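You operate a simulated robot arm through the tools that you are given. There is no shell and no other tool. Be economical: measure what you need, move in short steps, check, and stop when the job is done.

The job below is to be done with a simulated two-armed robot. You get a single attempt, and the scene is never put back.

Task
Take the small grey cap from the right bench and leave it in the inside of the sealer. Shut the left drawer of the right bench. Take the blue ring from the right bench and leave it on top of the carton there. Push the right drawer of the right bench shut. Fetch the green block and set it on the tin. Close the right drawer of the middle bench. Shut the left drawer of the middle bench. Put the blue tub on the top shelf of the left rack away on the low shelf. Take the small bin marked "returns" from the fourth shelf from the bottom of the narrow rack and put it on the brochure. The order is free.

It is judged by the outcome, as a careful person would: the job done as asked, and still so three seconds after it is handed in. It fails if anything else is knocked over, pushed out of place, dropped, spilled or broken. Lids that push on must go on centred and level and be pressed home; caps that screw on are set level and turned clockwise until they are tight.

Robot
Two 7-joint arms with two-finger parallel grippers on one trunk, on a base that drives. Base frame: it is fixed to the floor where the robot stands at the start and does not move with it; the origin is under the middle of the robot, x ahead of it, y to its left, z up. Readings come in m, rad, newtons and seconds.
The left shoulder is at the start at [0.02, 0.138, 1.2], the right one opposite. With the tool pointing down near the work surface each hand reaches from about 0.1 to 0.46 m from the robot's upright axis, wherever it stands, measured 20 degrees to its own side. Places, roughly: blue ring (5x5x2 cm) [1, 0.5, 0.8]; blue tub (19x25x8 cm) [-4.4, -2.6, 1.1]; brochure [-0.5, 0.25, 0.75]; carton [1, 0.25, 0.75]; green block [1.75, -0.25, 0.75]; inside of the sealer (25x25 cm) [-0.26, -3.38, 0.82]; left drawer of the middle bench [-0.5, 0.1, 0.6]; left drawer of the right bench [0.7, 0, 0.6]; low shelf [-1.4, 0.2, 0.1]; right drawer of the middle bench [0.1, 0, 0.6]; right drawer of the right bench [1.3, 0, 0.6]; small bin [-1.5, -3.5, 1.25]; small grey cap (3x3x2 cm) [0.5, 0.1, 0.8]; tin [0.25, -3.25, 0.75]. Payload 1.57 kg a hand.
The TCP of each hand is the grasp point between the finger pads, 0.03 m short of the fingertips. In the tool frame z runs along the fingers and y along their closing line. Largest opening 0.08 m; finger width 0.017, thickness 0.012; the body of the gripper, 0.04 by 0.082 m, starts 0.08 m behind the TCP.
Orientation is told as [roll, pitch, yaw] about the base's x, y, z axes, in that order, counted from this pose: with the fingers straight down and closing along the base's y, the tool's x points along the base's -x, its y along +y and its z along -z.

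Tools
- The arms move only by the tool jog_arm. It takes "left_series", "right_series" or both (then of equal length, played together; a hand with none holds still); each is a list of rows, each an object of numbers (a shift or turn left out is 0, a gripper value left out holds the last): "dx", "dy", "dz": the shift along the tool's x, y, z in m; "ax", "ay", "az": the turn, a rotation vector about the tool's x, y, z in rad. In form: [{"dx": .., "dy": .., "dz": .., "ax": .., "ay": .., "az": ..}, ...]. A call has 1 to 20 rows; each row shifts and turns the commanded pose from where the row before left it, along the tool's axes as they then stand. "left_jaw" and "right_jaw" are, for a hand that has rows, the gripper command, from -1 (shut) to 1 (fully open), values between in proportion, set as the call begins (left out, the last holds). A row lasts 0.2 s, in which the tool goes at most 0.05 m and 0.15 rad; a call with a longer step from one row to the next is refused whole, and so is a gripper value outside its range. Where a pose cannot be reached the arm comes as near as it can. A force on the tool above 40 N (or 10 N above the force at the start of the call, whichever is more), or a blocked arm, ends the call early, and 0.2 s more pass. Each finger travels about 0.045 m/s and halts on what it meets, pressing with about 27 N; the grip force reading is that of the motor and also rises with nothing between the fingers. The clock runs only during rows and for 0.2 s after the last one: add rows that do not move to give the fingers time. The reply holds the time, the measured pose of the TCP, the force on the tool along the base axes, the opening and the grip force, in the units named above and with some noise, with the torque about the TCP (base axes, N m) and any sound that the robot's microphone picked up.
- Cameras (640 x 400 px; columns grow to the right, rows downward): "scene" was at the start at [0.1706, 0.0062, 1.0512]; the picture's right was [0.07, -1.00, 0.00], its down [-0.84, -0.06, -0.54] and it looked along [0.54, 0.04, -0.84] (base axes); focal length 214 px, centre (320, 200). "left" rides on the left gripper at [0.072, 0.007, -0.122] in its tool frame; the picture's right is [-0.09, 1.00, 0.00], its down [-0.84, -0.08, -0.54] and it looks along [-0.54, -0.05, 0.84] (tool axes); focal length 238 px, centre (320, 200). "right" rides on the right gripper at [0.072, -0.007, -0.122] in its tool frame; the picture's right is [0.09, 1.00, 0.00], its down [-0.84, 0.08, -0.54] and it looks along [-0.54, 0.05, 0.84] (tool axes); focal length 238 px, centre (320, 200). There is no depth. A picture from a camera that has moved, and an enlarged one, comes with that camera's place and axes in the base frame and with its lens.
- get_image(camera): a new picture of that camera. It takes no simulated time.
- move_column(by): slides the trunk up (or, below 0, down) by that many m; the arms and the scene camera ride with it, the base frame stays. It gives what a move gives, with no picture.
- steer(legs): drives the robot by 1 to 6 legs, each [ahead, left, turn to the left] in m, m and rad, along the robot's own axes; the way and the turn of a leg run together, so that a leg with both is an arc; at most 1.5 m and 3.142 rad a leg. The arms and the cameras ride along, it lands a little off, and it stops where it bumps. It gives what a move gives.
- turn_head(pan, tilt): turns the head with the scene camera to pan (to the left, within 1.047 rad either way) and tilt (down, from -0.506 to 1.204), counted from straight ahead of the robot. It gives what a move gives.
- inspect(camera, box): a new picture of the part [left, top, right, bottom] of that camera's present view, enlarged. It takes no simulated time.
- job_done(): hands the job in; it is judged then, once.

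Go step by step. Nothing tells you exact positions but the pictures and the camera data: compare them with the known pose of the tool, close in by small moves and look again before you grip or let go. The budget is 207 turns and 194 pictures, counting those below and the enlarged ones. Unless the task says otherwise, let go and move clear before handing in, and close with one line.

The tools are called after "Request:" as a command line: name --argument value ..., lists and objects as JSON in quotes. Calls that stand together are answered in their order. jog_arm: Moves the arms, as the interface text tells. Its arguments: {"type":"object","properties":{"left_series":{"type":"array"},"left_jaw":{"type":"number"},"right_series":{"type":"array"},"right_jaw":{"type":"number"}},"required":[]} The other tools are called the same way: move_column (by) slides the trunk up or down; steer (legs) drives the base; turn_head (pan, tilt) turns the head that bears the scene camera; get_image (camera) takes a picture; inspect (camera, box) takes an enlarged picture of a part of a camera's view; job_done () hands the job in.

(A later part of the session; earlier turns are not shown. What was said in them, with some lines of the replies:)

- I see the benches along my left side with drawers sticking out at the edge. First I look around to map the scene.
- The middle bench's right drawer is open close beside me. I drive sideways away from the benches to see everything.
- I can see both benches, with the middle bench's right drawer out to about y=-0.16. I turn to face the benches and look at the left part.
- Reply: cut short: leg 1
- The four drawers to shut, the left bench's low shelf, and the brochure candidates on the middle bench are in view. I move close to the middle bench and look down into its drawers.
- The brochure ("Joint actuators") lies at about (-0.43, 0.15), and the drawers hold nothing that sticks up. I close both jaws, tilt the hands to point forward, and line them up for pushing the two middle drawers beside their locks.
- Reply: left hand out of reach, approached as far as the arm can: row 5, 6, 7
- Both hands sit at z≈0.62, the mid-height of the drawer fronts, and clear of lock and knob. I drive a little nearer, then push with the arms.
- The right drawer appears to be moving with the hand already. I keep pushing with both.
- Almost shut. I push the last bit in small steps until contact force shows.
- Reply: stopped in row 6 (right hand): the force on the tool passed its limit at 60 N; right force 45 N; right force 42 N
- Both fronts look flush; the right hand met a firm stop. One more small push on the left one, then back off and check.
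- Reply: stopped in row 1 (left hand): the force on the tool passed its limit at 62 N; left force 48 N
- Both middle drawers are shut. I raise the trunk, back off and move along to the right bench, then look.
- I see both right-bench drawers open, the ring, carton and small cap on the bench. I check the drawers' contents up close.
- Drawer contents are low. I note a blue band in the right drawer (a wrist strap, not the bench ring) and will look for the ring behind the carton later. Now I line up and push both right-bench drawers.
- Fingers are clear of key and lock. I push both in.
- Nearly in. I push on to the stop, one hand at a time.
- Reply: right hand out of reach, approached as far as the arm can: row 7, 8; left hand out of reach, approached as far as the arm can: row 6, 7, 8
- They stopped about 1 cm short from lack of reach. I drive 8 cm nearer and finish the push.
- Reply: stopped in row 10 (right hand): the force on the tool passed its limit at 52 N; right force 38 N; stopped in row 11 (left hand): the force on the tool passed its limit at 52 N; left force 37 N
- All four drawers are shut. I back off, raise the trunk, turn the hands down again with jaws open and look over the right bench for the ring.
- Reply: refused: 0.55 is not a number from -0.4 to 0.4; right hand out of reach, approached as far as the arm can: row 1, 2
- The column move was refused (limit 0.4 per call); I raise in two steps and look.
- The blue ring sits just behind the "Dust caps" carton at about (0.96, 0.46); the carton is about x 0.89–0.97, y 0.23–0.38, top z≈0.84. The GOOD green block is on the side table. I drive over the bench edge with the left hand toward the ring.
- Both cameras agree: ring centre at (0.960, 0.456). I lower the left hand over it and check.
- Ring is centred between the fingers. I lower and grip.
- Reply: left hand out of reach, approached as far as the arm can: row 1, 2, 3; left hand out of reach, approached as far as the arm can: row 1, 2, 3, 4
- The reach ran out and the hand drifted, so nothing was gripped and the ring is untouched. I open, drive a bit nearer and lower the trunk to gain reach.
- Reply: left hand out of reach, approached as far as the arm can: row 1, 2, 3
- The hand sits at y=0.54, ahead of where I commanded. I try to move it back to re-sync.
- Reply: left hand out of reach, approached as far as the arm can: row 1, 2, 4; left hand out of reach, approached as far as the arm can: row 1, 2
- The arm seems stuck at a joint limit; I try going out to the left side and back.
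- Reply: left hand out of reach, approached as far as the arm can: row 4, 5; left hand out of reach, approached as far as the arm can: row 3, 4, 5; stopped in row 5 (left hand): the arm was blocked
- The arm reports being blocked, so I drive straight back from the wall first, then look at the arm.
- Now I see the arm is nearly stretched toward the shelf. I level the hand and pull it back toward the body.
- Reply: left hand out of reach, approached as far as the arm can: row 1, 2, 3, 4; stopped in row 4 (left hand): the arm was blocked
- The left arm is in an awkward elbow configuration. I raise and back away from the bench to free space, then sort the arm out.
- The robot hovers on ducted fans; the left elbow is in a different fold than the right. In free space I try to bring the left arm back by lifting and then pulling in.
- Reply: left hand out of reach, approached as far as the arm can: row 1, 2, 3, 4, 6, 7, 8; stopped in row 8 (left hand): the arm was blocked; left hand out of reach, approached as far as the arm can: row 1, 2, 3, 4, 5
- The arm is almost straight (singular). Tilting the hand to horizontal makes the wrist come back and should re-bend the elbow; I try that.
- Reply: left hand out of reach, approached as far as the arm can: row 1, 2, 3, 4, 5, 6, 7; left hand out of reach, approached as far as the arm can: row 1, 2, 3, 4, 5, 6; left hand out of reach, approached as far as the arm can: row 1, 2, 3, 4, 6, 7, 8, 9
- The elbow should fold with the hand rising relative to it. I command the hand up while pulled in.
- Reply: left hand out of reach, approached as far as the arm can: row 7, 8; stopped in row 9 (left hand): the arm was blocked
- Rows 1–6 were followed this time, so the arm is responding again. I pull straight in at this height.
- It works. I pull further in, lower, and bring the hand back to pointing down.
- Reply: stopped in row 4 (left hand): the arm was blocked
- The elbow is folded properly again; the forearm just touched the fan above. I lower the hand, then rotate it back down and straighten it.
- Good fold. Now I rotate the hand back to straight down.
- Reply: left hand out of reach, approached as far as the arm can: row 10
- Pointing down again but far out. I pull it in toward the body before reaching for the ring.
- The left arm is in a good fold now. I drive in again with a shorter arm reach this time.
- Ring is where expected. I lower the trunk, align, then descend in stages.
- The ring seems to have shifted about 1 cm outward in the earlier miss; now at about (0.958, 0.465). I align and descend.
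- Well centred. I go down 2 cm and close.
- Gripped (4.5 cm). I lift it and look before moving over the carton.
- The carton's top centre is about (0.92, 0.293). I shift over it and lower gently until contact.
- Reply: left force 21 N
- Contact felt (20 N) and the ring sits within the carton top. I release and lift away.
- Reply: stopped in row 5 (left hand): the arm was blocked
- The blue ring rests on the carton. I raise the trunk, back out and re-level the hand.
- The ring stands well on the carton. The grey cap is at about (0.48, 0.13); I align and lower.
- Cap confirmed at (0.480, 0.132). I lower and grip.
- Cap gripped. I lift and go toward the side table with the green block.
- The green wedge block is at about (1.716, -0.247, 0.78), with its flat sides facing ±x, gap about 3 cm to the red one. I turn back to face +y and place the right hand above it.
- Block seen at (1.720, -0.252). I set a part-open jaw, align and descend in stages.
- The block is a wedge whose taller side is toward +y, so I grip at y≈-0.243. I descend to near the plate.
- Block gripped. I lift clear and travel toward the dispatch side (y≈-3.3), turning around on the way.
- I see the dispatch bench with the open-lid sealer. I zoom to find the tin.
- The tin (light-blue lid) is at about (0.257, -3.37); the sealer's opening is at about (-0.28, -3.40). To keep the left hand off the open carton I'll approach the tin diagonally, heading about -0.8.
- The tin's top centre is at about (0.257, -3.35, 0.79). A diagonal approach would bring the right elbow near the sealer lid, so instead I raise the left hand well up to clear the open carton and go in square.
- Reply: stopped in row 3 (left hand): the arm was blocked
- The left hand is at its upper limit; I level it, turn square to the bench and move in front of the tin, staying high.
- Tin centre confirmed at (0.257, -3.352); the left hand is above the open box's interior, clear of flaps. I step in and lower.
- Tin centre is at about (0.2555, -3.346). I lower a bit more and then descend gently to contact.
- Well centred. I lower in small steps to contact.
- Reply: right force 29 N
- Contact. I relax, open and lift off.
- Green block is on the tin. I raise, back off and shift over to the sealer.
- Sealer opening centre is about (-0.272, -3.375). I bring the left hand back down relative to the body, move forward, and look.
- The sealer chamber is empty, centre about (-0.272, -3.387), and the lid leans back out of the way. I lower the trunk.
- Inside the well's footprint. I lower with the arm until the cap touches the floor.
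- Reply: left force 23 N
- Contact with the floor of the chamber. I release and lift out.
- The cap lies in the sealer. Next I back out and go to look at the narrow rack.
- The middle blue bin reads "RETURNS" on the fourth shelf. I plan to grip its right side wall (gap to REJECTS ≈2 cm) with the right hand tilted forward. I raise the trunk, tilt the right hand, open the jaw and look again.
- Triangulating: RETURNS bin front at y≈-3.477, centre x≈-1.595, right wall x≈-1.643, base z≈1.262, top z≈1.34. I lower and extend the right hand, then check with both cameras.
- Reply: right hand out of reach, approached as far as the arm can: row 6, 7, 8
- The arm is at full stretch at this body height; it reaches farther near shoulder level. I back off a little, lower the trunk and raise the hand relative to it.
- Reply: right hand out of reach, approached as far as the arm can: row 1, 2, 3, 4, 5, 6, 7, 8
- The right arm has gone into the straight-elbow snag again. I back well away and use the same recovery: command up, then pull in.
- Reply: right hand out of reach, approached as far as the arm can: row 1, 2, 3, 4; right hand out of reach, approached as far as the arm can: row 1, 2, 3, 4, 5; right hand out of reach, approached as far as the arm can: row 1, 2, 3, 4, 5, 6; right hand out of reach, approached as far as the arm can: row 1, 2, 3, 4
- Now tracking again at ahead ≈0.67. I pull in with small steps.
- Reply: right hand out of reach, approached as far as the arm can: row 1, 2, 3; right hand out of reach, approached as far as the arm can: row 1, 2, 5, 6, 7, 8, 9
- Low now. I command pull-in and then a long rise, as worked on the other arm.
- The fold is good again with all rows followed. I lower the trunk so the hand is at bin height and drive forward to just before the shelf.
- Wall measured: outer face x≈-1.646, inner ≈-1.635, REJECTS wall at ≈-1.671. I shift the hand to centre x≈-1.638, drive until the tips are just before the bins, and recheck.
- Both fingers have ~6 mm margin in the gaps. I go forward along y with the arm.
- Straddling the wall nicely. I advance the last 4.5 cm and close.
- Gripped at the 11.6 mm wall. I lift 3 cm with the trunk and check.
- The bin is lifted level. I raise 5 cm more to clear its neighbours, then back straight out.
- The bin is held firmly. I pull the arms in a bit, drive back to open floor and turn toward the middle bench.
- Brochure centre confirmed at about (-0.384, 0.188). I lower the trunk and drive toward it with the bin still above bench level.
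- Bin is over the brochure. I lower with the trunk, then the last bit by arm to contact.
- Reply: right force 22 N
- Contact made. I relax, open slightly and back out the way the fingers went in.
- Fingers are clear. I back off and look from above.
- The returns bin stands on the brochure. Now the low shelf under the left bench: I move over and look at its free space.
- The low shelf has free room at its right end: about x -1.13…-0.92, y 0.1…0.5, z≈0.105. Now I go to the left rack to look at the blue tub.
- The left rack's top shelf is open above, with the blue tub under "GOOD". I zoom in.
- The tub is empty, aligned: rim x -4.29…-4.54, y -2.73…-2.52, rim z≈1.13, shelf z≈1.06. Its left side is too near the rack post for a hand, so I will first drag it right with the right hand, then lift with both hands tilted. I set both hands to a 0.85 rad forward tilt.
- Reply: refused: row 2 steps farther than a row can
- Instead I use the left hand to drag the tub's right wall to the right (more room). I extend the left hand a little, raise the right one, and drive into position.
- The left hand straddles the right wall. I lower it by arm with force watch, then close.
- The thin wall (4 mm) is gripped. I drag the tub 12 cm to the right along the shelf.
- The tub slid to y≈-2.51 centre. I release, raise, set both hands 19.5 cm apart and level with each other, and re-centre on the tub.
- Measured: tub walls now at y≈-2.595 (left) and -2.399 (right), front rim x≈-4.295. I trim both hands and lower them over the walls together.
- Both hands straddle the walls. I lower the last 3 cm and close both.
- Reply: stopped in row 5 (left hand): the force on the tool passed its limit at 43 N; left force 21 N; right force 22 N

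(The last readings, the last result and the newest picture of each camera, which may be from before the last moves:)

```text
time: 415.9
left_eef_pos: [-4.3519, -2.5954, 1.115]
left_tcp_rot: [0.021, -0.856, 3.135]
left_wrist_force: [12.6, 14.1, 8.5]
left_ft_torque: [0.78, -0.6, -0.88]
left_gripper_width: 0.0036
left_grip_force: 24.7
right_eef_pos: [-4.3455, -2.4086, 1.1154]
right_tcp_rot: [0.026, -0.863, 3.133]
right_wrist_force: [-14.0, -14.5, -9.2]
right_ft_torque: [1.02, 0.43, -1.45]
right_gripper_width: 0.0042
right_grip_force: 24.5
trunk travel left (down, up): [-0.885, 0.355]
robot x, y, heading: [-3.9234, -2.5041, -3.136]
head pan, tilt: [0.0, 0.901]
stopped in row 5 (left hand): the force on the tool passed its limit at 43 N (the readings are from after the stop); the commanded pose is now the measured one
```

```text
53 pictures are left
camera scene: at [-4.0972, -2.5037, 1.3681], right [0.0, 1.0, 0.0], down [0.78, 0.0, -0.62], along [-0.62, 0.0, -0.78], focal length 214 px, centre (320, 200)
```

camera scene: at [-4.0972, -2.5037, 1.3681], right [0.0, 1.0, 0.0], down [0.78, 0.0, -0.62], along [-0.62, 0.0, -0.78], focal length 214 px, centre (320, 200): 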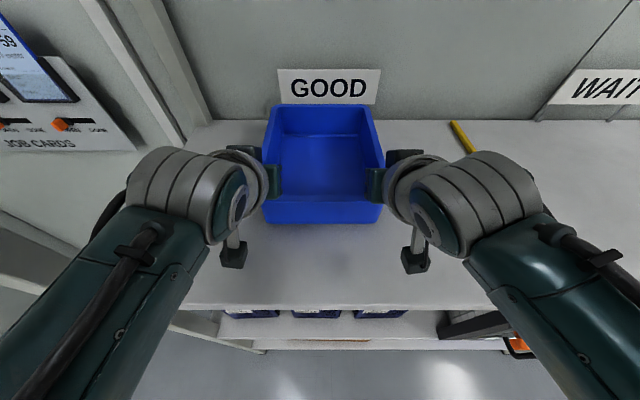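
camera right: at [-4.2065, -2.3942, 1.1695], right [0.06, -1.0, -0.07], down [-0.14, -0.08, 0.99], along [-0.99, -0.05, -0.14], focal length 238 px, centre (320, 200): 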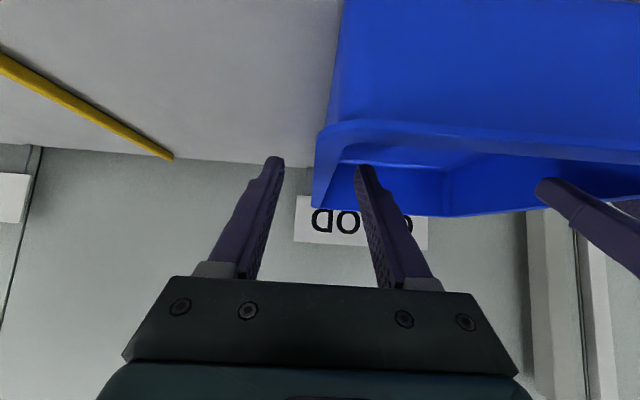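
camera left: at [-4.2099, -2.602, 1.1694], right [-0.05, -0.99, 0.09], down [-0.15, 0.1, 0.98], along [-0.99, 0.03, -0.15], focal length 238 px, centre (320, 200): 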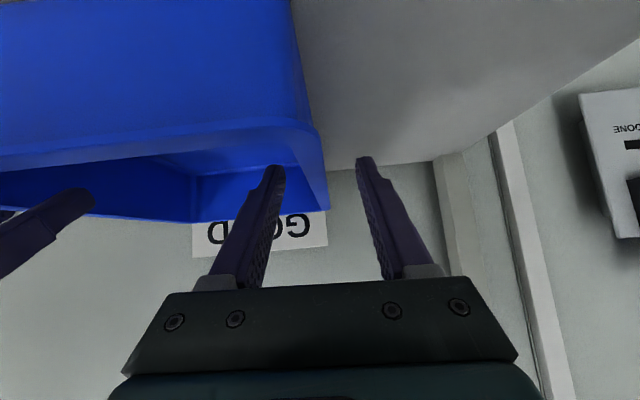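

Both walls are gripped. I lift 5 cm with the trunk and check.

Request:
move_column --by 0.06

Request:
get_image --camera "scene"

```text
time: 416.9
left_eef_pos: [-4.352, -2.5939, 1.1749]
left_tcp_rot: [0.022, -0.857, 3.136]
left_wrist_force: [10.4, 23.1, 6.6]
left_ft_torque: [0.54, 0.0, -0.46]
left_gripper_width: 0.0039
left_grip_force: 24.8
right_eef_pos: [-4.3467, -2.4086, 1.1744]
right_tcp_rot: [0.025, -0.861, 3.135]
right_wrist_force: [-11.4, -22.5, -8.9]
right_ft_torque: [0.99, -0.2, -1.4]
right_gripper_width: 0.0038
right_grip_force: 24.6
trunk travel left (down, up): [-0.945, 0.295]
robot x, y, heading: [-3.9227, -2.5054, -3.14]
head pan, tilt: [0.0, 0.901]
```

```text
52 pictures are left
camera scene: at [-4.0972, -2.5036, 1.4281], right [0.0, 1.0, 0.0], down [0.78, 0.0, -0.62], along [-0.62, 0.0, -0.78], focal length 214 px, centre (320, 200)
```

scene: 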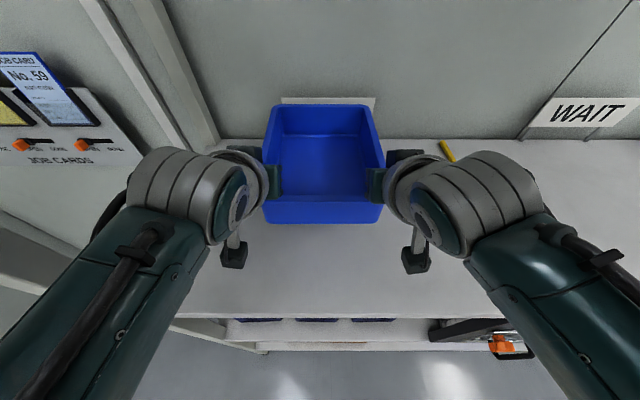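

The tub lifts level. I relieve some of the internal squeeze between the hands, then back out.

Request:
jog_arm --left_series '[{"dy": -0.0015, "dz": -0.0008, "dx": 0.0007}, {}]' --right_series '[{"dy": 0.0015, "dz": 0.0008, "dx": -0.0007}, {}]'

Request:
steer --legs '[[-0.6, 0, 0]]'

Request:
get_image --camera "scene"

```text
time: 417.5
left_eef_pos: [-4.3508, -2.5964, 1.1749]
left_tcp_rot: [0.031, -0.858, 3.13]
left_wrist_force: [0.9, 23.2, 4.0]
left_ft_torque: [0.45, -0.49, 0.08]
left_gripper_width: 0.004
left_grip_force: 25.0
right_eef_pos: [-4.3474, -2.4103, 1.1741]
right_tcp_rot: [0.022, -0.86, 3.137]
right_wrist_force: [-1.4, -22.7, -5.8]
right_ft_torque: [0.54, 0.36, -0.24]
right_gripper_width: 0.0038
right_grip_force: 24.6
trunk travel left (down, up): [-0.945, 0.295]
robot x, y, heading: [-3.9238, -2.5074, -3.139]
head pan, tilt: [0.0, 0.901]
```

```text
time: 421.0
left_eef_pos: [-3.7408, -2.5959, 1.174]
left_tcp_rot: [0.032, -0.856, 3.135]
left_wrist_force: [-0.9, 23.5, 3.4]
left_ft_torque: [0.36, 0.01, 0.23]
left_gripper_width: 0.0038
left_grip_force: 24.8
right_eef_pos: [-3.7384, -2.4106, 1.1739]
right_tcp_rot: [0.022, -0.861, -3.14]
right_wrist_force: [0.9, -23.6, -5.6]
right_ft_torque: [0.45, -0.25, -0.1]
right_gripper_width: 0.0038
right_grip_force: 24.9
trunk travel left (down, up): [-0.945, 0.295]
robot x, y, heading: [-3.3129, -2.4973, -3.129]
head pan, tilt: [0.0, 0.901]
```

```text
51 pictures are left
camera scene: at [-3.4877, -2.5021, 1.4281], right [-0.01, 1.0, 0.0], down [0.78, 0.01, -0.62], along [-0.62, -0.01, -0.78], focal length 214 px, centre (320, 200)
```

scene: 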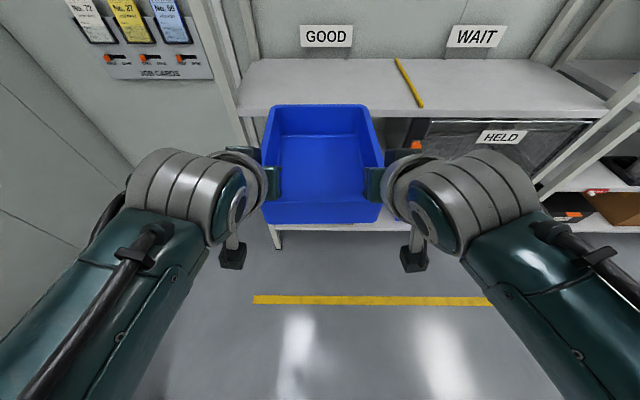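

The tub is held well. I drive back along the aisle, turn to face the left bench and stop short of it.

Request:
steer --legs '[[-1.4, 0, 0], [-0.88, -0.2, 0], [0, 0, -1.575], [1.1, 0, 0]]'

Request:
turn_head --pan 0.0 --tilt 0.6

Request:
get_image --camera "scene"

```text
time: 441.4
left_eef_pos: [-1.1837, -0.7017, 1.1732]
left_tcp_rot: [0.033, -0.856, 1.579]
left_wrist_force: [21.0, 1.4, 1.8]
left_ft_torque: [-0.07, -0.32, 0.3]
left_gripper_width: 0.0042
left_grip_force: 24.8
right_eef_pos: [-0.9955, -0.7005, 1.1748]
right_tcp_rot: [0.024, -0.861, 1.595]
right_wrist_force: [-19.5, -0.1, -5.3]
right_ft_torque: [-0.1, -0.51, -0.23]
right_gripper_width: 0.0039
right_grip_force: 24.8
trunk travel left (down, up): [-0.945, 0.295]
robot x, y, heading: [-1.0759, -1.1236, 1.6]
head pan, tilt: [0.0, 0.901]
```

```text
time: 442.2
left_eef_pos: [-1.1829, -0.7007, 1.1746]
left_tcp_rot: [0.038, -0.857, 1.58]
left_wrist_force: [7.7, -3.0, 4.6]
left_ft_torque: [-0.22, -0.46, 0.06]
left_gripper_width: 0.0038
left_grip_force: 24.7
right_eef_pos: [-0.9972, -0.7002, 1.1746]
right_tcp_rot: [0.024, -0.861, 1.596]
right_wrist_force: [-8.4, 2.6, -8.2]
right_ft_torque: [0.0, -0.73, -0.69]
right_gripper_width: 0.004
right_grip_force: 24.4
trunk travel left (down, up): [-0.945, 0.295]
robot x, y, heading: [-1.0781, -1.1259, 1.603]
head pan, tilt: [0.0, 0.6]
```

```text
50 pictures are left
camera scene: at [-1.0826, -0.9378, 1.4528], right [1.0, 0.03, 0.0], down [0.02, -0.57, -0.82], along [-0.02, 0.82, -0.57], focal length 214 px, centre (320, 200)
```

scene: 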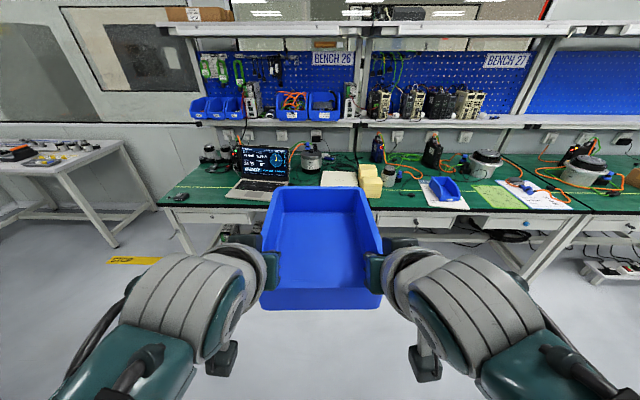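

I line up with the low-shelf gap, and extend both arms a bit so the elbows ride higher before going low.

Request:
steer --legs '[[0, 0, -0.03], [0, -0.045, 0]]'

Request:
jog_arm --left_series '[{"dz": 0.0126, "dx": -0.011}, {"dz": 0.0126, "dx": -0.011}, {"dz": 0.0126, "dx": -0.011}, {}]' --right_series '[{"dz": 0.0126, "dx": -0.011}, {"dz": 0.0126, "dx": -0.011}, {"dz": 0.0126, "dx": -0.011}, {}]'

Request:
move_column --by -0.4

Request:
turn_head --pan 0.0 --tilt 1.1

Request:
get_image --camera "scene"

```text
time: 443.5
left_eef_pos: [-1.1263, -0.6992, 1.1734]
left_tcp_rot: [0.036, -0.858, 1.549]
left_wrist_force: [12.1, -1.9, 3.8]
left_ft_torque: [0.55, -0.4, 0.14]
left_gripper_width: 0.004
left_grip_force: 24.6
right_eef_pos: [-0.9381, -0.7035, 1.1743]
right_tcp_rot: [0.024, -0.862, 1.566]
right_wrist_force: [-11.9, 2.4, -8.4]
right_ft_torque: [-0.75, -0.69, -0.57]
right_gripper_width: 0.0037
right_grip_force: 24.2
trunk travel left (down, up): [-0.945, 0.295]
robot x, y, heading: [-1.0332, -1.1291, 1.571]
head pan, tilt: [0.0, 0.6]
```

```text
time: 444.5
left_eef_pos: [-1.124, -0.648, 1.1747]
left_tcp_rot: [0.035, -0.857, 1.553]
left_wrist_force: [-5.0, -2.4, 5.1]
left_ft_torque: [-0.48, -0.76, -0.42]
left_gripper_width: 0.0039
left_grip_force: 24.9
right_eef_pos: [-0.9381, -0.6534, 1.1748]
right_tcp_rot: [0.023, -0.857, 1.566]
right_wrist_force: [4.1, 3.6, -7.9]
right_ft_torque: [0.3, -0.39, -0.26]
right_gripper_width: 0.0039
right_grip_force: 24.9
trunk travel left (down, up): [-0.945, 0.295]
robot x, y, heading: [-1.0312, -1.1236, 1.57]
head pan, tilt: [0.0, 0.6]
```

```text
time: 448.3
left_eef_pos: [-1.1259, -0.6497, 0.7751]
left_tcp_rot: [0.037, -0.856, 1.549]
left_wrist_force: [-13.7, -3.8, 5.4]
left_ft_torque: [0.02, -0.86, -0.49]
left_gripper_width: 0.0042
left_grip_force: 25.1
right_eef_pos: [-0.9399, -0.6546, 0.7751]
right_tcp_rot: [0.024, -0.859, 1.565]
right_wrist_force: [12.8, 4.0, -9.0]
right_ft_torque: [-0.23, -0.53, -0.28]
right_gripper_width: 0.004
right_grip_force: 25.2
trunk travel left (down, up): [-0.545, 0.695]
robot x, y, heading: [-1.0323, -1.1275, 1.564]
head pan, tilt: [0.0, 0.6]
```

```text
time: 449.2
left_eef_pos: [-1.1256, -0.6489, 0.7751]
left_tcp_rot: [0.037, -0.856, 1.55]
left_wrist_force: [-14.7, -3.5, 5.7]
left_ft_torque: [-0.17, -0.79, -0.5]
left_gripper_width: 0.004
left_grip_force: 25.1
right_eef_pos: [-0.9391, -0.6534, 0.7746]
right_tcp_rot: [0.024, -0.862, 1.566]
right_wrist_force: [13.7, 4.2, -8.2]
right_ft_torque: [-0.05, -0.47, -0.23]
right_gripper_width: 0.0041
right_grip_force: 25.0
trunk travel left (down, up): [-0.545, 0.695]
robot x, y, heading: [-1.0332, -1.1283, 1.567]
head pan, tilt: [0.0, 1.1]
```

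```text
49 pictures are left
camera scene: at [-1.0314, -0.9631, 1.0143], right [1.0, 0.0, 0.0], down [0.0, -0.89, -0.45], along [0.0, 0.45, -0.89], focal length 214 px, centre (320, 200)
```

scene: 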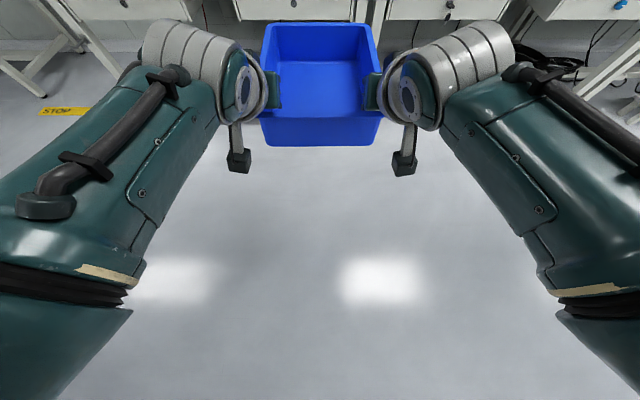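

Arms hold the tub level and elbows are well above the floor. I lower further.

Request:
move_column --by -0.4

Request:
move_column --by -0.14

Request:
turn_head --pan 0.0 --tilt 0.6

Request:
get_image --camera "scene"

```text
time: 453.1
left_eef_pos: [-1.1258, -0.6494, 0.3745]
left_tcp_rot: [0.035, -0.858, 1.551]
left_wrist_force: [-18.1, -2.9, 4.1]
left_ft_torque: [-0.15, -0.79, -0.47]
left_gripper_width: 0.0041
left_grip_force: 24.3
right_eef_pos: [-0.9396, -0.6534, 0.3756]
right_tcp_rot: [0.023, -0.86, 1.565]
right_wrist_force: [18.5, 3.1, -7.5]
right_ft_torque: [-0.09, -0.36, -0.1]
right_gripper_width: 0.004
right_grip_force: 25.2
trunk travel left (down, up): [-0.145, 1.095]
robot x, y, heading: [-1.0319, -1.1288, 1.563]
head pan, tilt: [0.0, 1.1]
```

```text
time: 454.7
left_eef_pos: [-1.125, -0.6494, 0.2361]
left_tcp_rot: [0.037, -0.856, 1.552]
left_wrist_force: [-18.2, -2.5, 4.5]
left_ft_torque: [-0.11, -0.74, -0.49]
left_gripper_width: 0.004
left_grip_force: 24.5
right_eef_pos: [-0.9384, -0.6527, 0.2349]
right_tcp_rot: [0.025, -0.861, 1.564]
right_wrist_force: [18.3, 2.8, -7.0]
right_ft_torque: [-0.12, -0.31, -0.08]
right_gripper_width: 0.0038
right_grip_force: 24.8
trunk travel left (down, up): [-0.005, 1.235]
robot x, y, heading: [-1.0336, -1.1262, 1.575]
head pan, tilt: [0.0, 1.1]
```

```text
time: 455.7
left_eef_pos: [-1.1253, -0.6484, 0.2348]
left_tcp_rot: [0.037, -0.856, 1.548]
left_wrist_force: [-18.5, -1.9, 4.6]
left_ft_torque: [-0.1, -0.8, -0.43]
left_gripper_width: 0.0041
left_grip_force: 24.5
right_eef_pos: [-0.9405, -0.6521, 0.2362]
right_tcp_rot: [0.024, -0.862, 1.565]
right_wrist_force: [18.2, 1.6, -8.0]
right_ft_torque: [-0.14, -0.26, -0.03]
right_gripper_width: 0.0037
right_grip_force: 24.5
trunk travel left (down, up): [-0.005, 1.235]
robot x, y, heading: [-1.0313, -1.128, 1.572]
head pan, tilt: [0.0, 0.6]
```

```text
48 pictures are left
camera scene: at [-1.0314, -0.9382, 0.5128], right [1.0, 0.0, 0.0], down [0.0, -0.57, -0.82], along [0.0, 0.82, -0.57], focal length 214 px, centre (320, 200)
```

scene: 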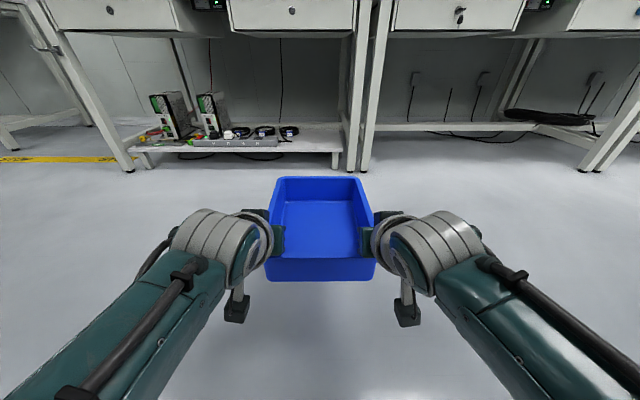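

The free gap spans about x -1.16…-0.92. I lower the arms slightly and drive in part way, shifted 1 cm left.

Request:
jog_arm --left_series '[{"dx": 0.0113, "dz": 0.0098}, {"dx": 0.0113, "dz": 0.0098}, {"dx": 0.0113, "dz": 0.0098}, {}]' --right_series '[{"dx": 0.0113, "dz": 0.0098}, {"dx": 0.0113, "dz": 0.0098}, {"dx": 0.0113, "dz": 0.0098}, {}]'

Request:
steer --legs '[[0.42, 0.012, 0]]'

Request:
get_image --camera "scene"

```text
time: 456.7
left_eef_pos: [-1.1268, -0.648, 0.19]
left_tcp_rot: [0.038, -0.856, 1.551]
left_wrist_force: [-13.4, 11.3, -4.6]
left_ft_torque: [-0.3, 0.14, 0.76]
left_gripper_width: 0.0043
left_grip_force: 24.9
right_eef_pos: [-0.9417, -0.6519, 0.1905]
right_tcp_rot: [0.026, -0.859, 1.567]
right_wrist_force: [12.9, -9.8, 1.1]
right_ft_torque: [0.11, 0.42, 1.05]
right_gripper_width: 0.0038
right_grip_force: 25.0
trunk travel left (down, up): [-0.005, 1.235]
robot x, y, heading: [-1.0332, -1.1299, 1.569]
head pan, tilt: [0.0, 0.6]
```

```text
time: 459.2
left_eef_pos: [-1.1456, -0.24, 0.1894]
left_tcp_rot: [0.036, -0.855, 1.561]
left_wrist_force: [-8.9, 9.5, -4.6]
left_ft_torque: [0.05, 0.15, 0.83]
left_gripper_width: 0.0041
left_grip_force: 24.7
right_eef_pos: [-0.9612, -0.2403, 0.1894]
right_tcp_rot: [0.025, -0.858, 1.575]
right_wrist_force: [9.1, -9.7, 2.0]
right_ft_torque: [-0.19, 0.4, 1.07]
right_gripper_width: 0.0041
right_grip_force: 24.6
trunk travel left (down, up): [-0.005, 1.235]
robot x, y, heading: [-1.0467, -0.7174, 1.578]
head pan, tilt: [0.0, 0.6]
```

```text
47 pictures are left
camera scene: at [-1.0472, -0.5264, 0.5126], right [1.0, 0.01, 0.0], down [0.01, -0.57, -0.82], along [-0.01, 0.82, -0.57], focal length 214 px, centre (320, 200)
```

scene: 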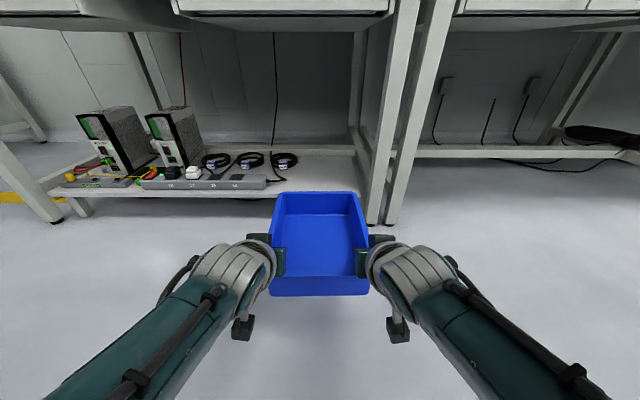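

Tub is centred on the gap and clear of the bench leg. I go further in, nudging 1 cm right.

Request:
steer --legs '[[0.2, -0.01, -0.005]]'

Request:
get_image --camera "scene"

```text
time: 460.8
left_eef_pos: [-1.1345, -0.0427, 0.1881]
left_tcp_rot: [0.036, -0.853, 1.555]
left_wrist_force: [-0.8, 9.6, -4.8]
left_ft_torque: [0.22, 0.24, 0.89]
left_gripper_width: 0.0038
left_grip_force: 24.9
right_eef_pos: [-0.9465, -0.0457, 0.1881]
right_tcp_rot: [0.022, -0.856, 1.567]
right_wrist_force: [0.0, -10.6, 2.5]
right_ft_torque: [-0.31, 0.4, 0.96]
right_gripper_width: 0.0036
right_grip_force: 24.5
trunk travel left (down, up): [-0.005, 1.235]
robot x, y, heading: [-1.039, -0.519, 1.575]
head pan, tilt: [0.0, 0.6]
```

```text
46 pictures are left
camera scene: at [-1.0372, -0.3304, 0.5124], right [1.0, 0.0, 0.0], down [0.0, -0.57, -0.82], along [0.0, 0.82, -0.57], focal length 214 px, centre (320, 200)
```

scene: 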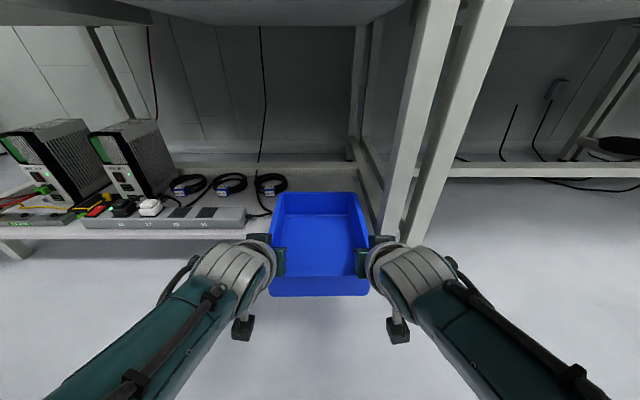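

Request:
steer --legs '[[0.12, 0, 0]]'

Request:
get_image --camera "scene"

```text
time: 462.1
left_eef_pos: [-1.1324, 0.0754, 0.189]
left_tcp_rot: [0.038, -0.853, 1.554]
left_wrist_force: [0.3, 8.5, -4.4]
left_ft_torque: [-0.29, 0.2, 0.88]
left_gripper_width: 0.0041
left_grip_force: 24.6
right_eef_pos: [-0.9476, 0.0717, 0.1878]
right_tcp_rot: [0.024, -0.852, 1.569]
right_wrist_force: [0.4, -9.4, 1.5]
right_ft_torque: [0.15, 0.43, 0.84]
right_gripper_width: 0.0039
right_grip_force: 24.9
trunk travel left (down, up): [-0.005, 1.235]
robot x, y, heading: [-1.038, -0.3979, 1.571]
head pan, tilt: [0.0, 0.6]
```

```text
45 pictures are left
camera scene: at [-1.0373, -0.2123, 0.5123], right [1.0, 0.0, 0.0], down [0.0, -0.57, -0.82], along [0.0, 0.82, -0.57], focal length 214 px, centre (320, 200)
```

scene: 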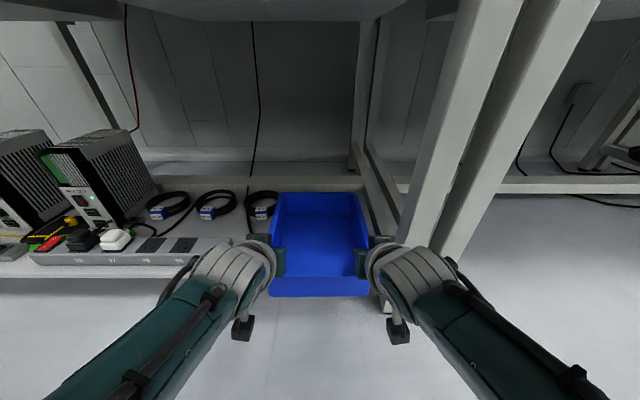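

The tub's back part is over the shelf. I lower gently until contact.

Request:
jog_arm --left_series '[{"dx": 0.0045, "dz": 0.0039}, {"dx": 0.0045, "dz": 0.0039}, {"dx": 0.0045, "dz": 0.0039}, {"dx": 0.0045, "dz": 0.0039}]' --right_series '[{"dx": 0.0045, "dz": 0.0039}, {"dx": 0.0045, "dz": 0.0039}, {"dx": 0.0045, "dz": 0.0039}, {"dx": 0.0045, "dz": 0.0039}]'

```text
time: 463.1
left_eef_pos: [-1.1349, 0.0853, 0.1686]
left_tcp_rot: [0.036, -0.859, 1.553]
left_wrist_force: [-2.9, -3.4, 19.8]
left_ft_torque: [-0.23, -0.79, -0.28]
left_gripper_width: 0.0045
left_grip_force: 25.4
right_eef_pos: [-0.9491, 0.0818, 0.1681]
right_tcp_rot: [0.024, -0.863, 1.569]
right_wrist_force: [2.4, -1.0, 20.7]
right_ft_torque: [-0.29, -0.78, -0.24]
right_gripper_width: 0.0044
right_grip_force: 25.0
trunk travel left (down, up): [-0.005, 1.235]
robot x, y, heading: [-1.0364, -0.3954, 1.573]
head pan, tilt: [0.0, 0.6]
```

Contact on both sides. I open both hands, lift them straight up off the walls, and check.

Request:
jog_arm --left_series '[{}, {}, {}]' --right_series '[{}, {}, {}]' --left_jaw 0.1 --right_jaw 0.1

Request:
jog_arm --left_series '[{"dx": -0.015, "dz": -0.013}, {"dx": -0.015, "dz": -0.013}, {"dx": -0.015, "dz": -0.013}, {"dx": -0.015, "dz": -0.013}, {}]' --right_series '[{"dx": -0.015, "dz": -0.013}, {"dx": -0.015, "dz": -0.013}, {"dx": -0.015, "dz": -0.013}, {"dx": -0.015, "dz": -0.013}, {}]'

Request:
get_image --camera "scene"

```text
time: 463.9
left_eef_pos: [-1.1342, 0.0805, 0.1651]
left_tcp_rot: [0.036, -0.857, 1.552]
left_wrist_force: [-0.1, -0.2, 0.1]
left_ft_torque: [0.0, -0.02, 0.02]
left_gripper_width: 0.044
left_grip_force: 0.1
right_eef_pos: [-0.9483, 0.0753, 0.1649]
right_tcp_rot: [0.024, -0.855, 1.57]
right_wrist_force: [0.1, 0.2, 0.3]
right_ft_torque: [-0.03, 0.01, 0.02]
right_gripper_width: 0.0438
right_grip_force: 0.0
trunk travel left (down, up): [-0.005, 1.235]
robot x, y, heading: [-1.0375, -0.398, 1.569]
head pan, tilt: [0.0, 0.6]
```

```text
time: 465.1
left_eef_pos: [-1.1543, 0.0847, 0.2476]
left_tcp_rot: [0.092, -0.864, 1.527]
left_wrist_force: [0.0, -0.6, -0.2]
left_ft_torque: [0.0, -0.01, 0.0]
left_gripper_width: 0.0442
left_grip_force: 0.0
right_eef_pos: [-0.9478, 0.0759, 0.246]
right_tcp_rot: [0.025, -0.855, 1.569]
right_wrist_force: [0.9, 0.2, -0.3]
right_ft_torque: [-0.01, -0.01, -0.05]
right_gripper_width: 0.0441
right_grip_force: 0.0
trunk travel left (down, up): [-0.005, 1.235]
robot x, y, heading: [-1.0355, -0.3988, 1.576]
head pan, tilt: [0.0, 0.6]
```

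```text
44 pictures are left
camera scene: at [-1.0373, -0.2084, 0.5129], right [1.0, 0.0, 0.0], down [0.0, -0.56, -0.83], along [0.0, 0.83, -0.56], focal length 214 px, centre (320, 200)
```

scene: 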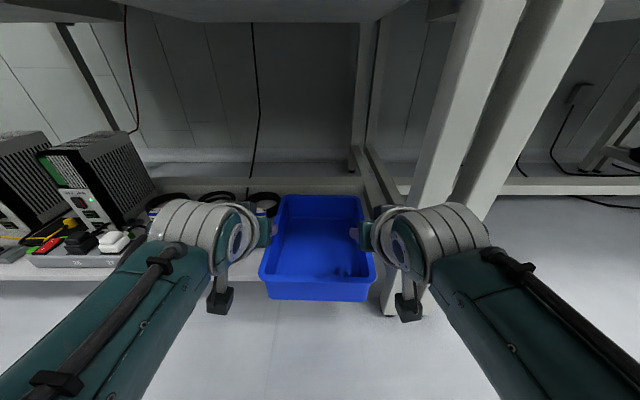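

The tub rests on the shelf with its front overhanging. I back off, close the jaws, bring the fists to the front wall level and push it fully on by driving gently.

Request:
steer --legs '[[-0.16, 0, 0]]'

Request:
jog_arm --left_series '[{"dy": -0.025, "ax": -0.045}, {"dy": -0.025, "ax": -0.045}, {"dx": 0.015, "dz": 0.013}, {"dx": 0.015, "dz": 0.013}, {"dx": 0.015, "dz": 0.013}, {"dx": 0.015, "dz": 0.013}, {}]' --right_series '[{"dy": 0.02}, {"dy": 0.02}, {"dx": 0.015, "dz": 0.013}, {"dx": 0.015, "dz": 0.013}, {"dx": 0.015, "dz": 0.013}, {"dx": 0.015, "dz": 0.013}, {}]' --left_jaw -1 --right_jaw -1

Request:
get_image --camera "scene"

```text
time: 466.5
left_eef_pos: [-1.1521, -0.0737, 0.242]
left_tcp_rot: [0.101, -0.859, 1.51]
left_wrist_force: [-0.2, 0.3, 0.3]
left_ft_torque: [-0.01, 0.01, 0.0]
left_gripper_width: 0.044
left_grip_force: 0.0
right_eef_pos: [-0.9458, -0.0776, 0.2466]
right_tcp_rot: [0.025, -0.86, 1.565]
right_wrist_force: [-0.2, -0.3, 0.0]
right_ft_torque: [-0.06, -0.02, 0.02]
right_gripper_width: 0.044
right_grip_force: 0.1
trunk travel left (down, up): [-0.005, 1.235]
robot x, y, heading: [-1.0394, -0.557, 1.569]
head pan, tilt: [0.0, 0.6]
```

```text
time: 468.1
left_eef_pos: [-1.1184, -0.0783, 0.1798]
left_tcp_rot: [0.19, -0.855, 1.512]
left_wrist_force: [0.2, 0.1, 0.1]
left_ft_torque: [-0.01, 0.02, 0.01]
left_gripper_width: 0.0
left_grip_force: 21.6
left hand out of reach, approached as far as the arm can: row 5, 6
right_eef_pos: [-0.9882, -0.0818, 0.1735]
right_tcp_rot: [0.025, -0.858, 1.562]
right_wrist_force: [-0.6, 0.0, -0.1]
right_ft_torque: [-0.01, -0.02, 0.02]
right_gripper_width: 0.0
right_grip_force: 21.3
right hand out of reach, approached as far as the arm can: row 6
trunk travel left (down, up): [-0.005, 1.235]
robot x, y, heading: [-1.0369, -0.5527, 1.572]
head pan, tilt: [0.0, 0.6]
```

```text
43 pictures are left
camera scene: at [-1.0365, -0.3673, 0.5129], right [1.0, 0.0, 0.0], down [0.0, -0.56, -0.83], along [0.0, 0.83, -0.56], focal length 214 px, centre (320, 200)
```

scene: 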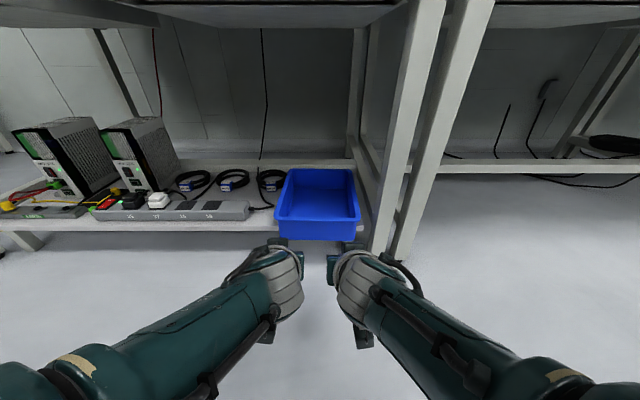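

Fists are level with the tub's front wall. I drive forward in two gentle steps.

Request:
steer --legs '[[0.1, 0, 0], [0.06, 0, 0]]'

Request:
get_image --camera "scene"

```text
time: 469.8
left_eef_pos: [-1.1192, 0.0696, 0.178]
left_tcp_rot: [0.19, -0.848, 1.515]
left_wrist_force: [0.1, -0.5, -0.2]
left_ft_torque: [0.07, 0.01, 0.02]
left_gripper_width: 0.0
left_grip_force: 21.1
right_eef_pos: [-0.9891, 0.0662, 0.1686]
right_tcp_rot: [0.023, -0.848, 1.568]
right_wrist_force: [-1.2, 0.2, 0.3]
right_ft_torque: [0.04, 0.05, 0.0]
right_gripper_width: 0.0
right_grip_force: 21.9
trunk travel left (down, up): [-0.005, 1.235]
robot x, y, heading: [-1.0376, -0.3979, 1.573]
head pan, tilt: [0.0, 0.6]
```

```text
42 pictures are left
camera scene: at [-1.037, -0.2164, 0.5117], right [1.0, 0.0, 0.0], down [0.0, -0.57, -0.82], along [0.0, 0.82, -0.57], focal length 214 px, centre (320, 200)
```

scene: 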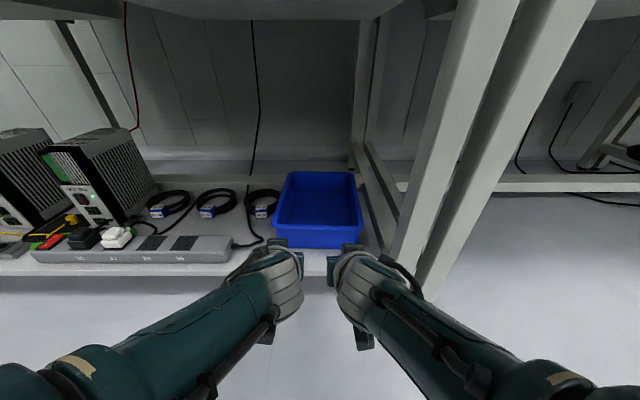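

Request:
steer --legs '[[-0.35, 0, 0]]'

Request:
inspect --camera "scene" --box '[200, 80, 440, 230]'

```text
time: 472.0
left_eef_pos: [-1.1178, -0.2589, 0.1805]
left_tcp_rot: [0.19, -0.857, 1.508]
left_wrist_force: [0.6, -0.7, -0.5]
left_ft_torque: [0.01, 0.02, 0.0]
left_gripper_width: 0.0001
left_grip_force: 21.4
right_eef_pos: [-0.9871, -0.2632, 0.173]
right_tcp_rot: [0.024, -0.858, 1.562]
right_wrist_force: [0.3, -0.4, 0.4]
right_ft_torque: [-0.02, -0.02, -0.02]
right_gripper_width: 0.0
right_grip_force: 21.1
trunk travel left (down, up): [-0.005, 1.235]
robot x, y, heading: [-1.0365, -0.7403, 1.568]
head pan, tilt: [0.0, 0.6]
```

```text
2.67 times, centred on (320, 155) of scene
camera zoom: at [-1.0366, -0.549, 0.5132], right [1.0, 0.0, 0.0], down [0.0, -0.56, -0.83], along [0.0, 0.83, -0.56], focal length 572 px, centre (320, 320)
```

zoom: 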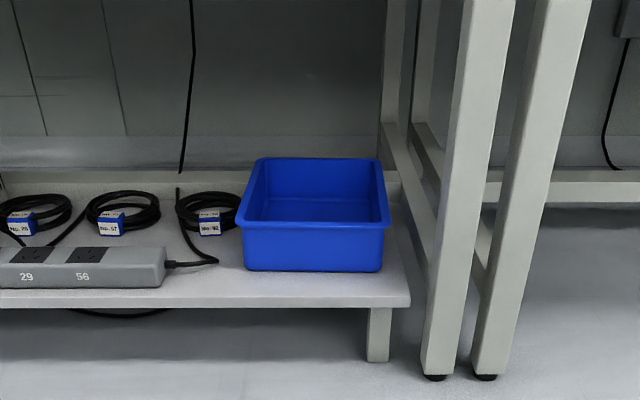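

The tub sits fully on the low shelf, nothing disturbed. I back up, rise and take a last look at the benches and drawers.

Request:
steer --legs '[[-0.5, -0.7, 0]]'

Request:
move_column --by 0.4

Request:
move_column --by 0.35

Request:
turn_head --pan -0.35 --tilt 0.35

Request:
get_image --camera "scene"

Request:
inspect --camera "scene" --box '[160, 120, 480, 300]'

```text
time: 476.5
left_eef_pos: [-0.4355, -0.7662, 0.1795]
left_tcp_rot: [0.193, -0.856, 1.503]
left_wrist_force: [0.2, 0.5, -1.3]
left_ft_torque: [0.04, 0.02, -0.01]
left_gripper_width: 0.0
left_grip_force: 21.5
right_eef_pos: [-0.3037, -0.7708, 0.1707]
right_tcp_rot: [0.023, -0.858, 1.557]
right_wrist_force: [-0.4, -0.3, 0.7]
right_ft_torque: [-0.02, 0.02, 0.03]
right_gripper_width: 0.0
right_grip_force: 21.4
trunk travel left (down, up): [-0.005, 1.235]
robot x, y, heading: [-0.3552, -1.2467, 1.562]
head pan, tilt: [0.0, 0.6]
```

```text
time: 480.4
left_eef_pos: [-0.4334, -0.7668, 0.5798]
left_tcp_rot: [0.191, -0.856, 1.505]
left_wrist_force: [0.1, 0.6, -0.5]
left_ft_torque: [0.01, 0.03, -0.02]
left_gripper_width: 0.0
left_grip_force: 20.8
right_eef_pos: [-0.3024, -0.7727, 0.5721]
right_tcp_rot: [0.022, -0.855, 1.557]
right_wrist_force: [-0.1, 0.0, 0.3]
right_ft_torque: [0.0, 0.01, -0.03]
right_gripper_width: 0.0
right_grip_force: 20.9
trunk travel left (down, up): [-0.405, 0.835]
robot x, y, heading: [-0.3566, -1.2457, 1.56]
head pan, tilt: [0.0, 0.6]
```

```text
time: 483.8
left_eef_pos: [-0.4336, -0.7667, 0.9306]
left_tcp_rot: [0.19, -0.855, 1.505]
left_wrist_force: [-0.1, 0.3, 0.2]
left_ft_torque: [0.0, 0.0, 0.01]
left_gripper_width: 0.0001
left_grip_force: 21.1
right_eef_pos: [-0.3022, -0.7715, 0.9217]
right_tcp_rot: [0.02, -0.857, 1.556]
right_wrist_force: [0.0, -0.1, -0.5]
right_ft_torque: [0.01, 0.02, -0.01]
right_gripper_width: 0.0
right_grip_force: 21.4
trunk travel left (down, up): [-0.755, 0.485]
robot x, y, heading: [-0.3585, -1.2478, 1.561]
head pan, tilt: [0.0, 0.6]
```

```text
time: 484.6
left_eef_pos: [-0.4343, -0.7676, 0.9308]
left_tcp_rot: [0.189, -0.855, 1.506]
left_wrist_force: [0.0, -0.1, -0.4]
left_ft_torque: [0.01, 0.0, -0.04]
left_gripper_width: 0.0
left_grip_force: 21.6
right_eef_pos: [-0.3022, -0.7719, 0.9221]
right_tcp_rot: [0.02, -0.855, 1.557]
right_wrist_force: [-0.7, 0.5, 0.3]
right_ft_torque: [-0.02, 0.02, -0.01]
right_gripper_width: 0.0002
right_grip_force: 21.4
trunk travel left (down, up): [-0.755, 0.485]
robot x, y, heading: [-0.3574, -1.2471, 1.564]
head pan, tilt: [-0.351, 0.351]
```

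```text
40 pictures are left
camera scene: at [-0.3216, -1.0578, 1.2856], right [0.94, -0.35, 0.0], down [-0.12, -0.32, -0.94], along [0.33, 0.88, -0.34], focal length 214 px, centre (320, 200)
```

scene: 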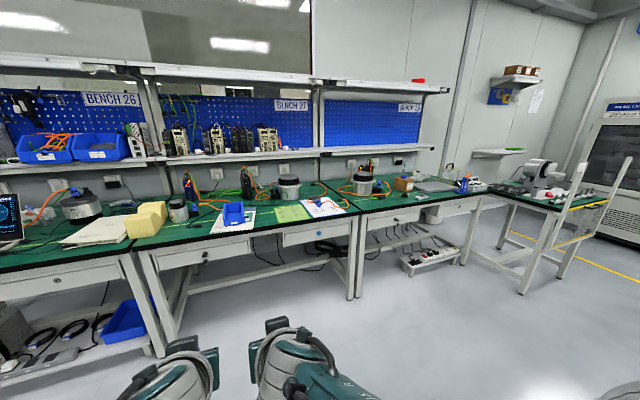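

```text
2.00 times, centred on (320, 210) of scene
camera zoom: at [-0.3216, -1.0578, 1.2856], right [0.94, -0.35, 0.0], down [-0.12, -0.32, -0.94], along [0.33, 0.88, -0.34], focal length 429 px, centre (320, 180)
```

zoom: 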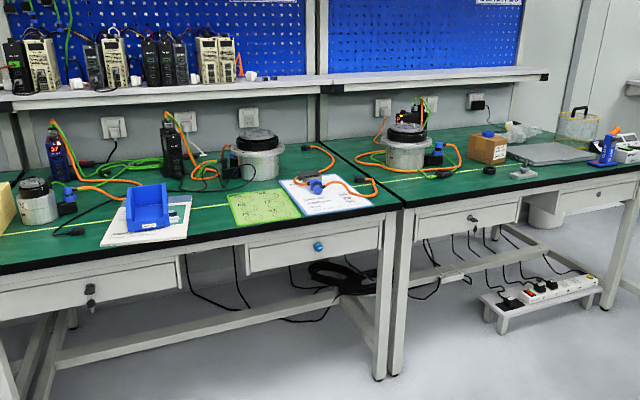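

All four drawers are shut, the ring is on the carton, the bin is on the brochure and the tub is on the low shelf. The cap and the green block were seen in place when I let go of them, and both hands are clear. I hand in.

Request:
job_done

```text
The job is handed in.
```

All nine items are done and handed in: four drawers shut, and the cap, ring, block, tub and returns bin each left where you asked.
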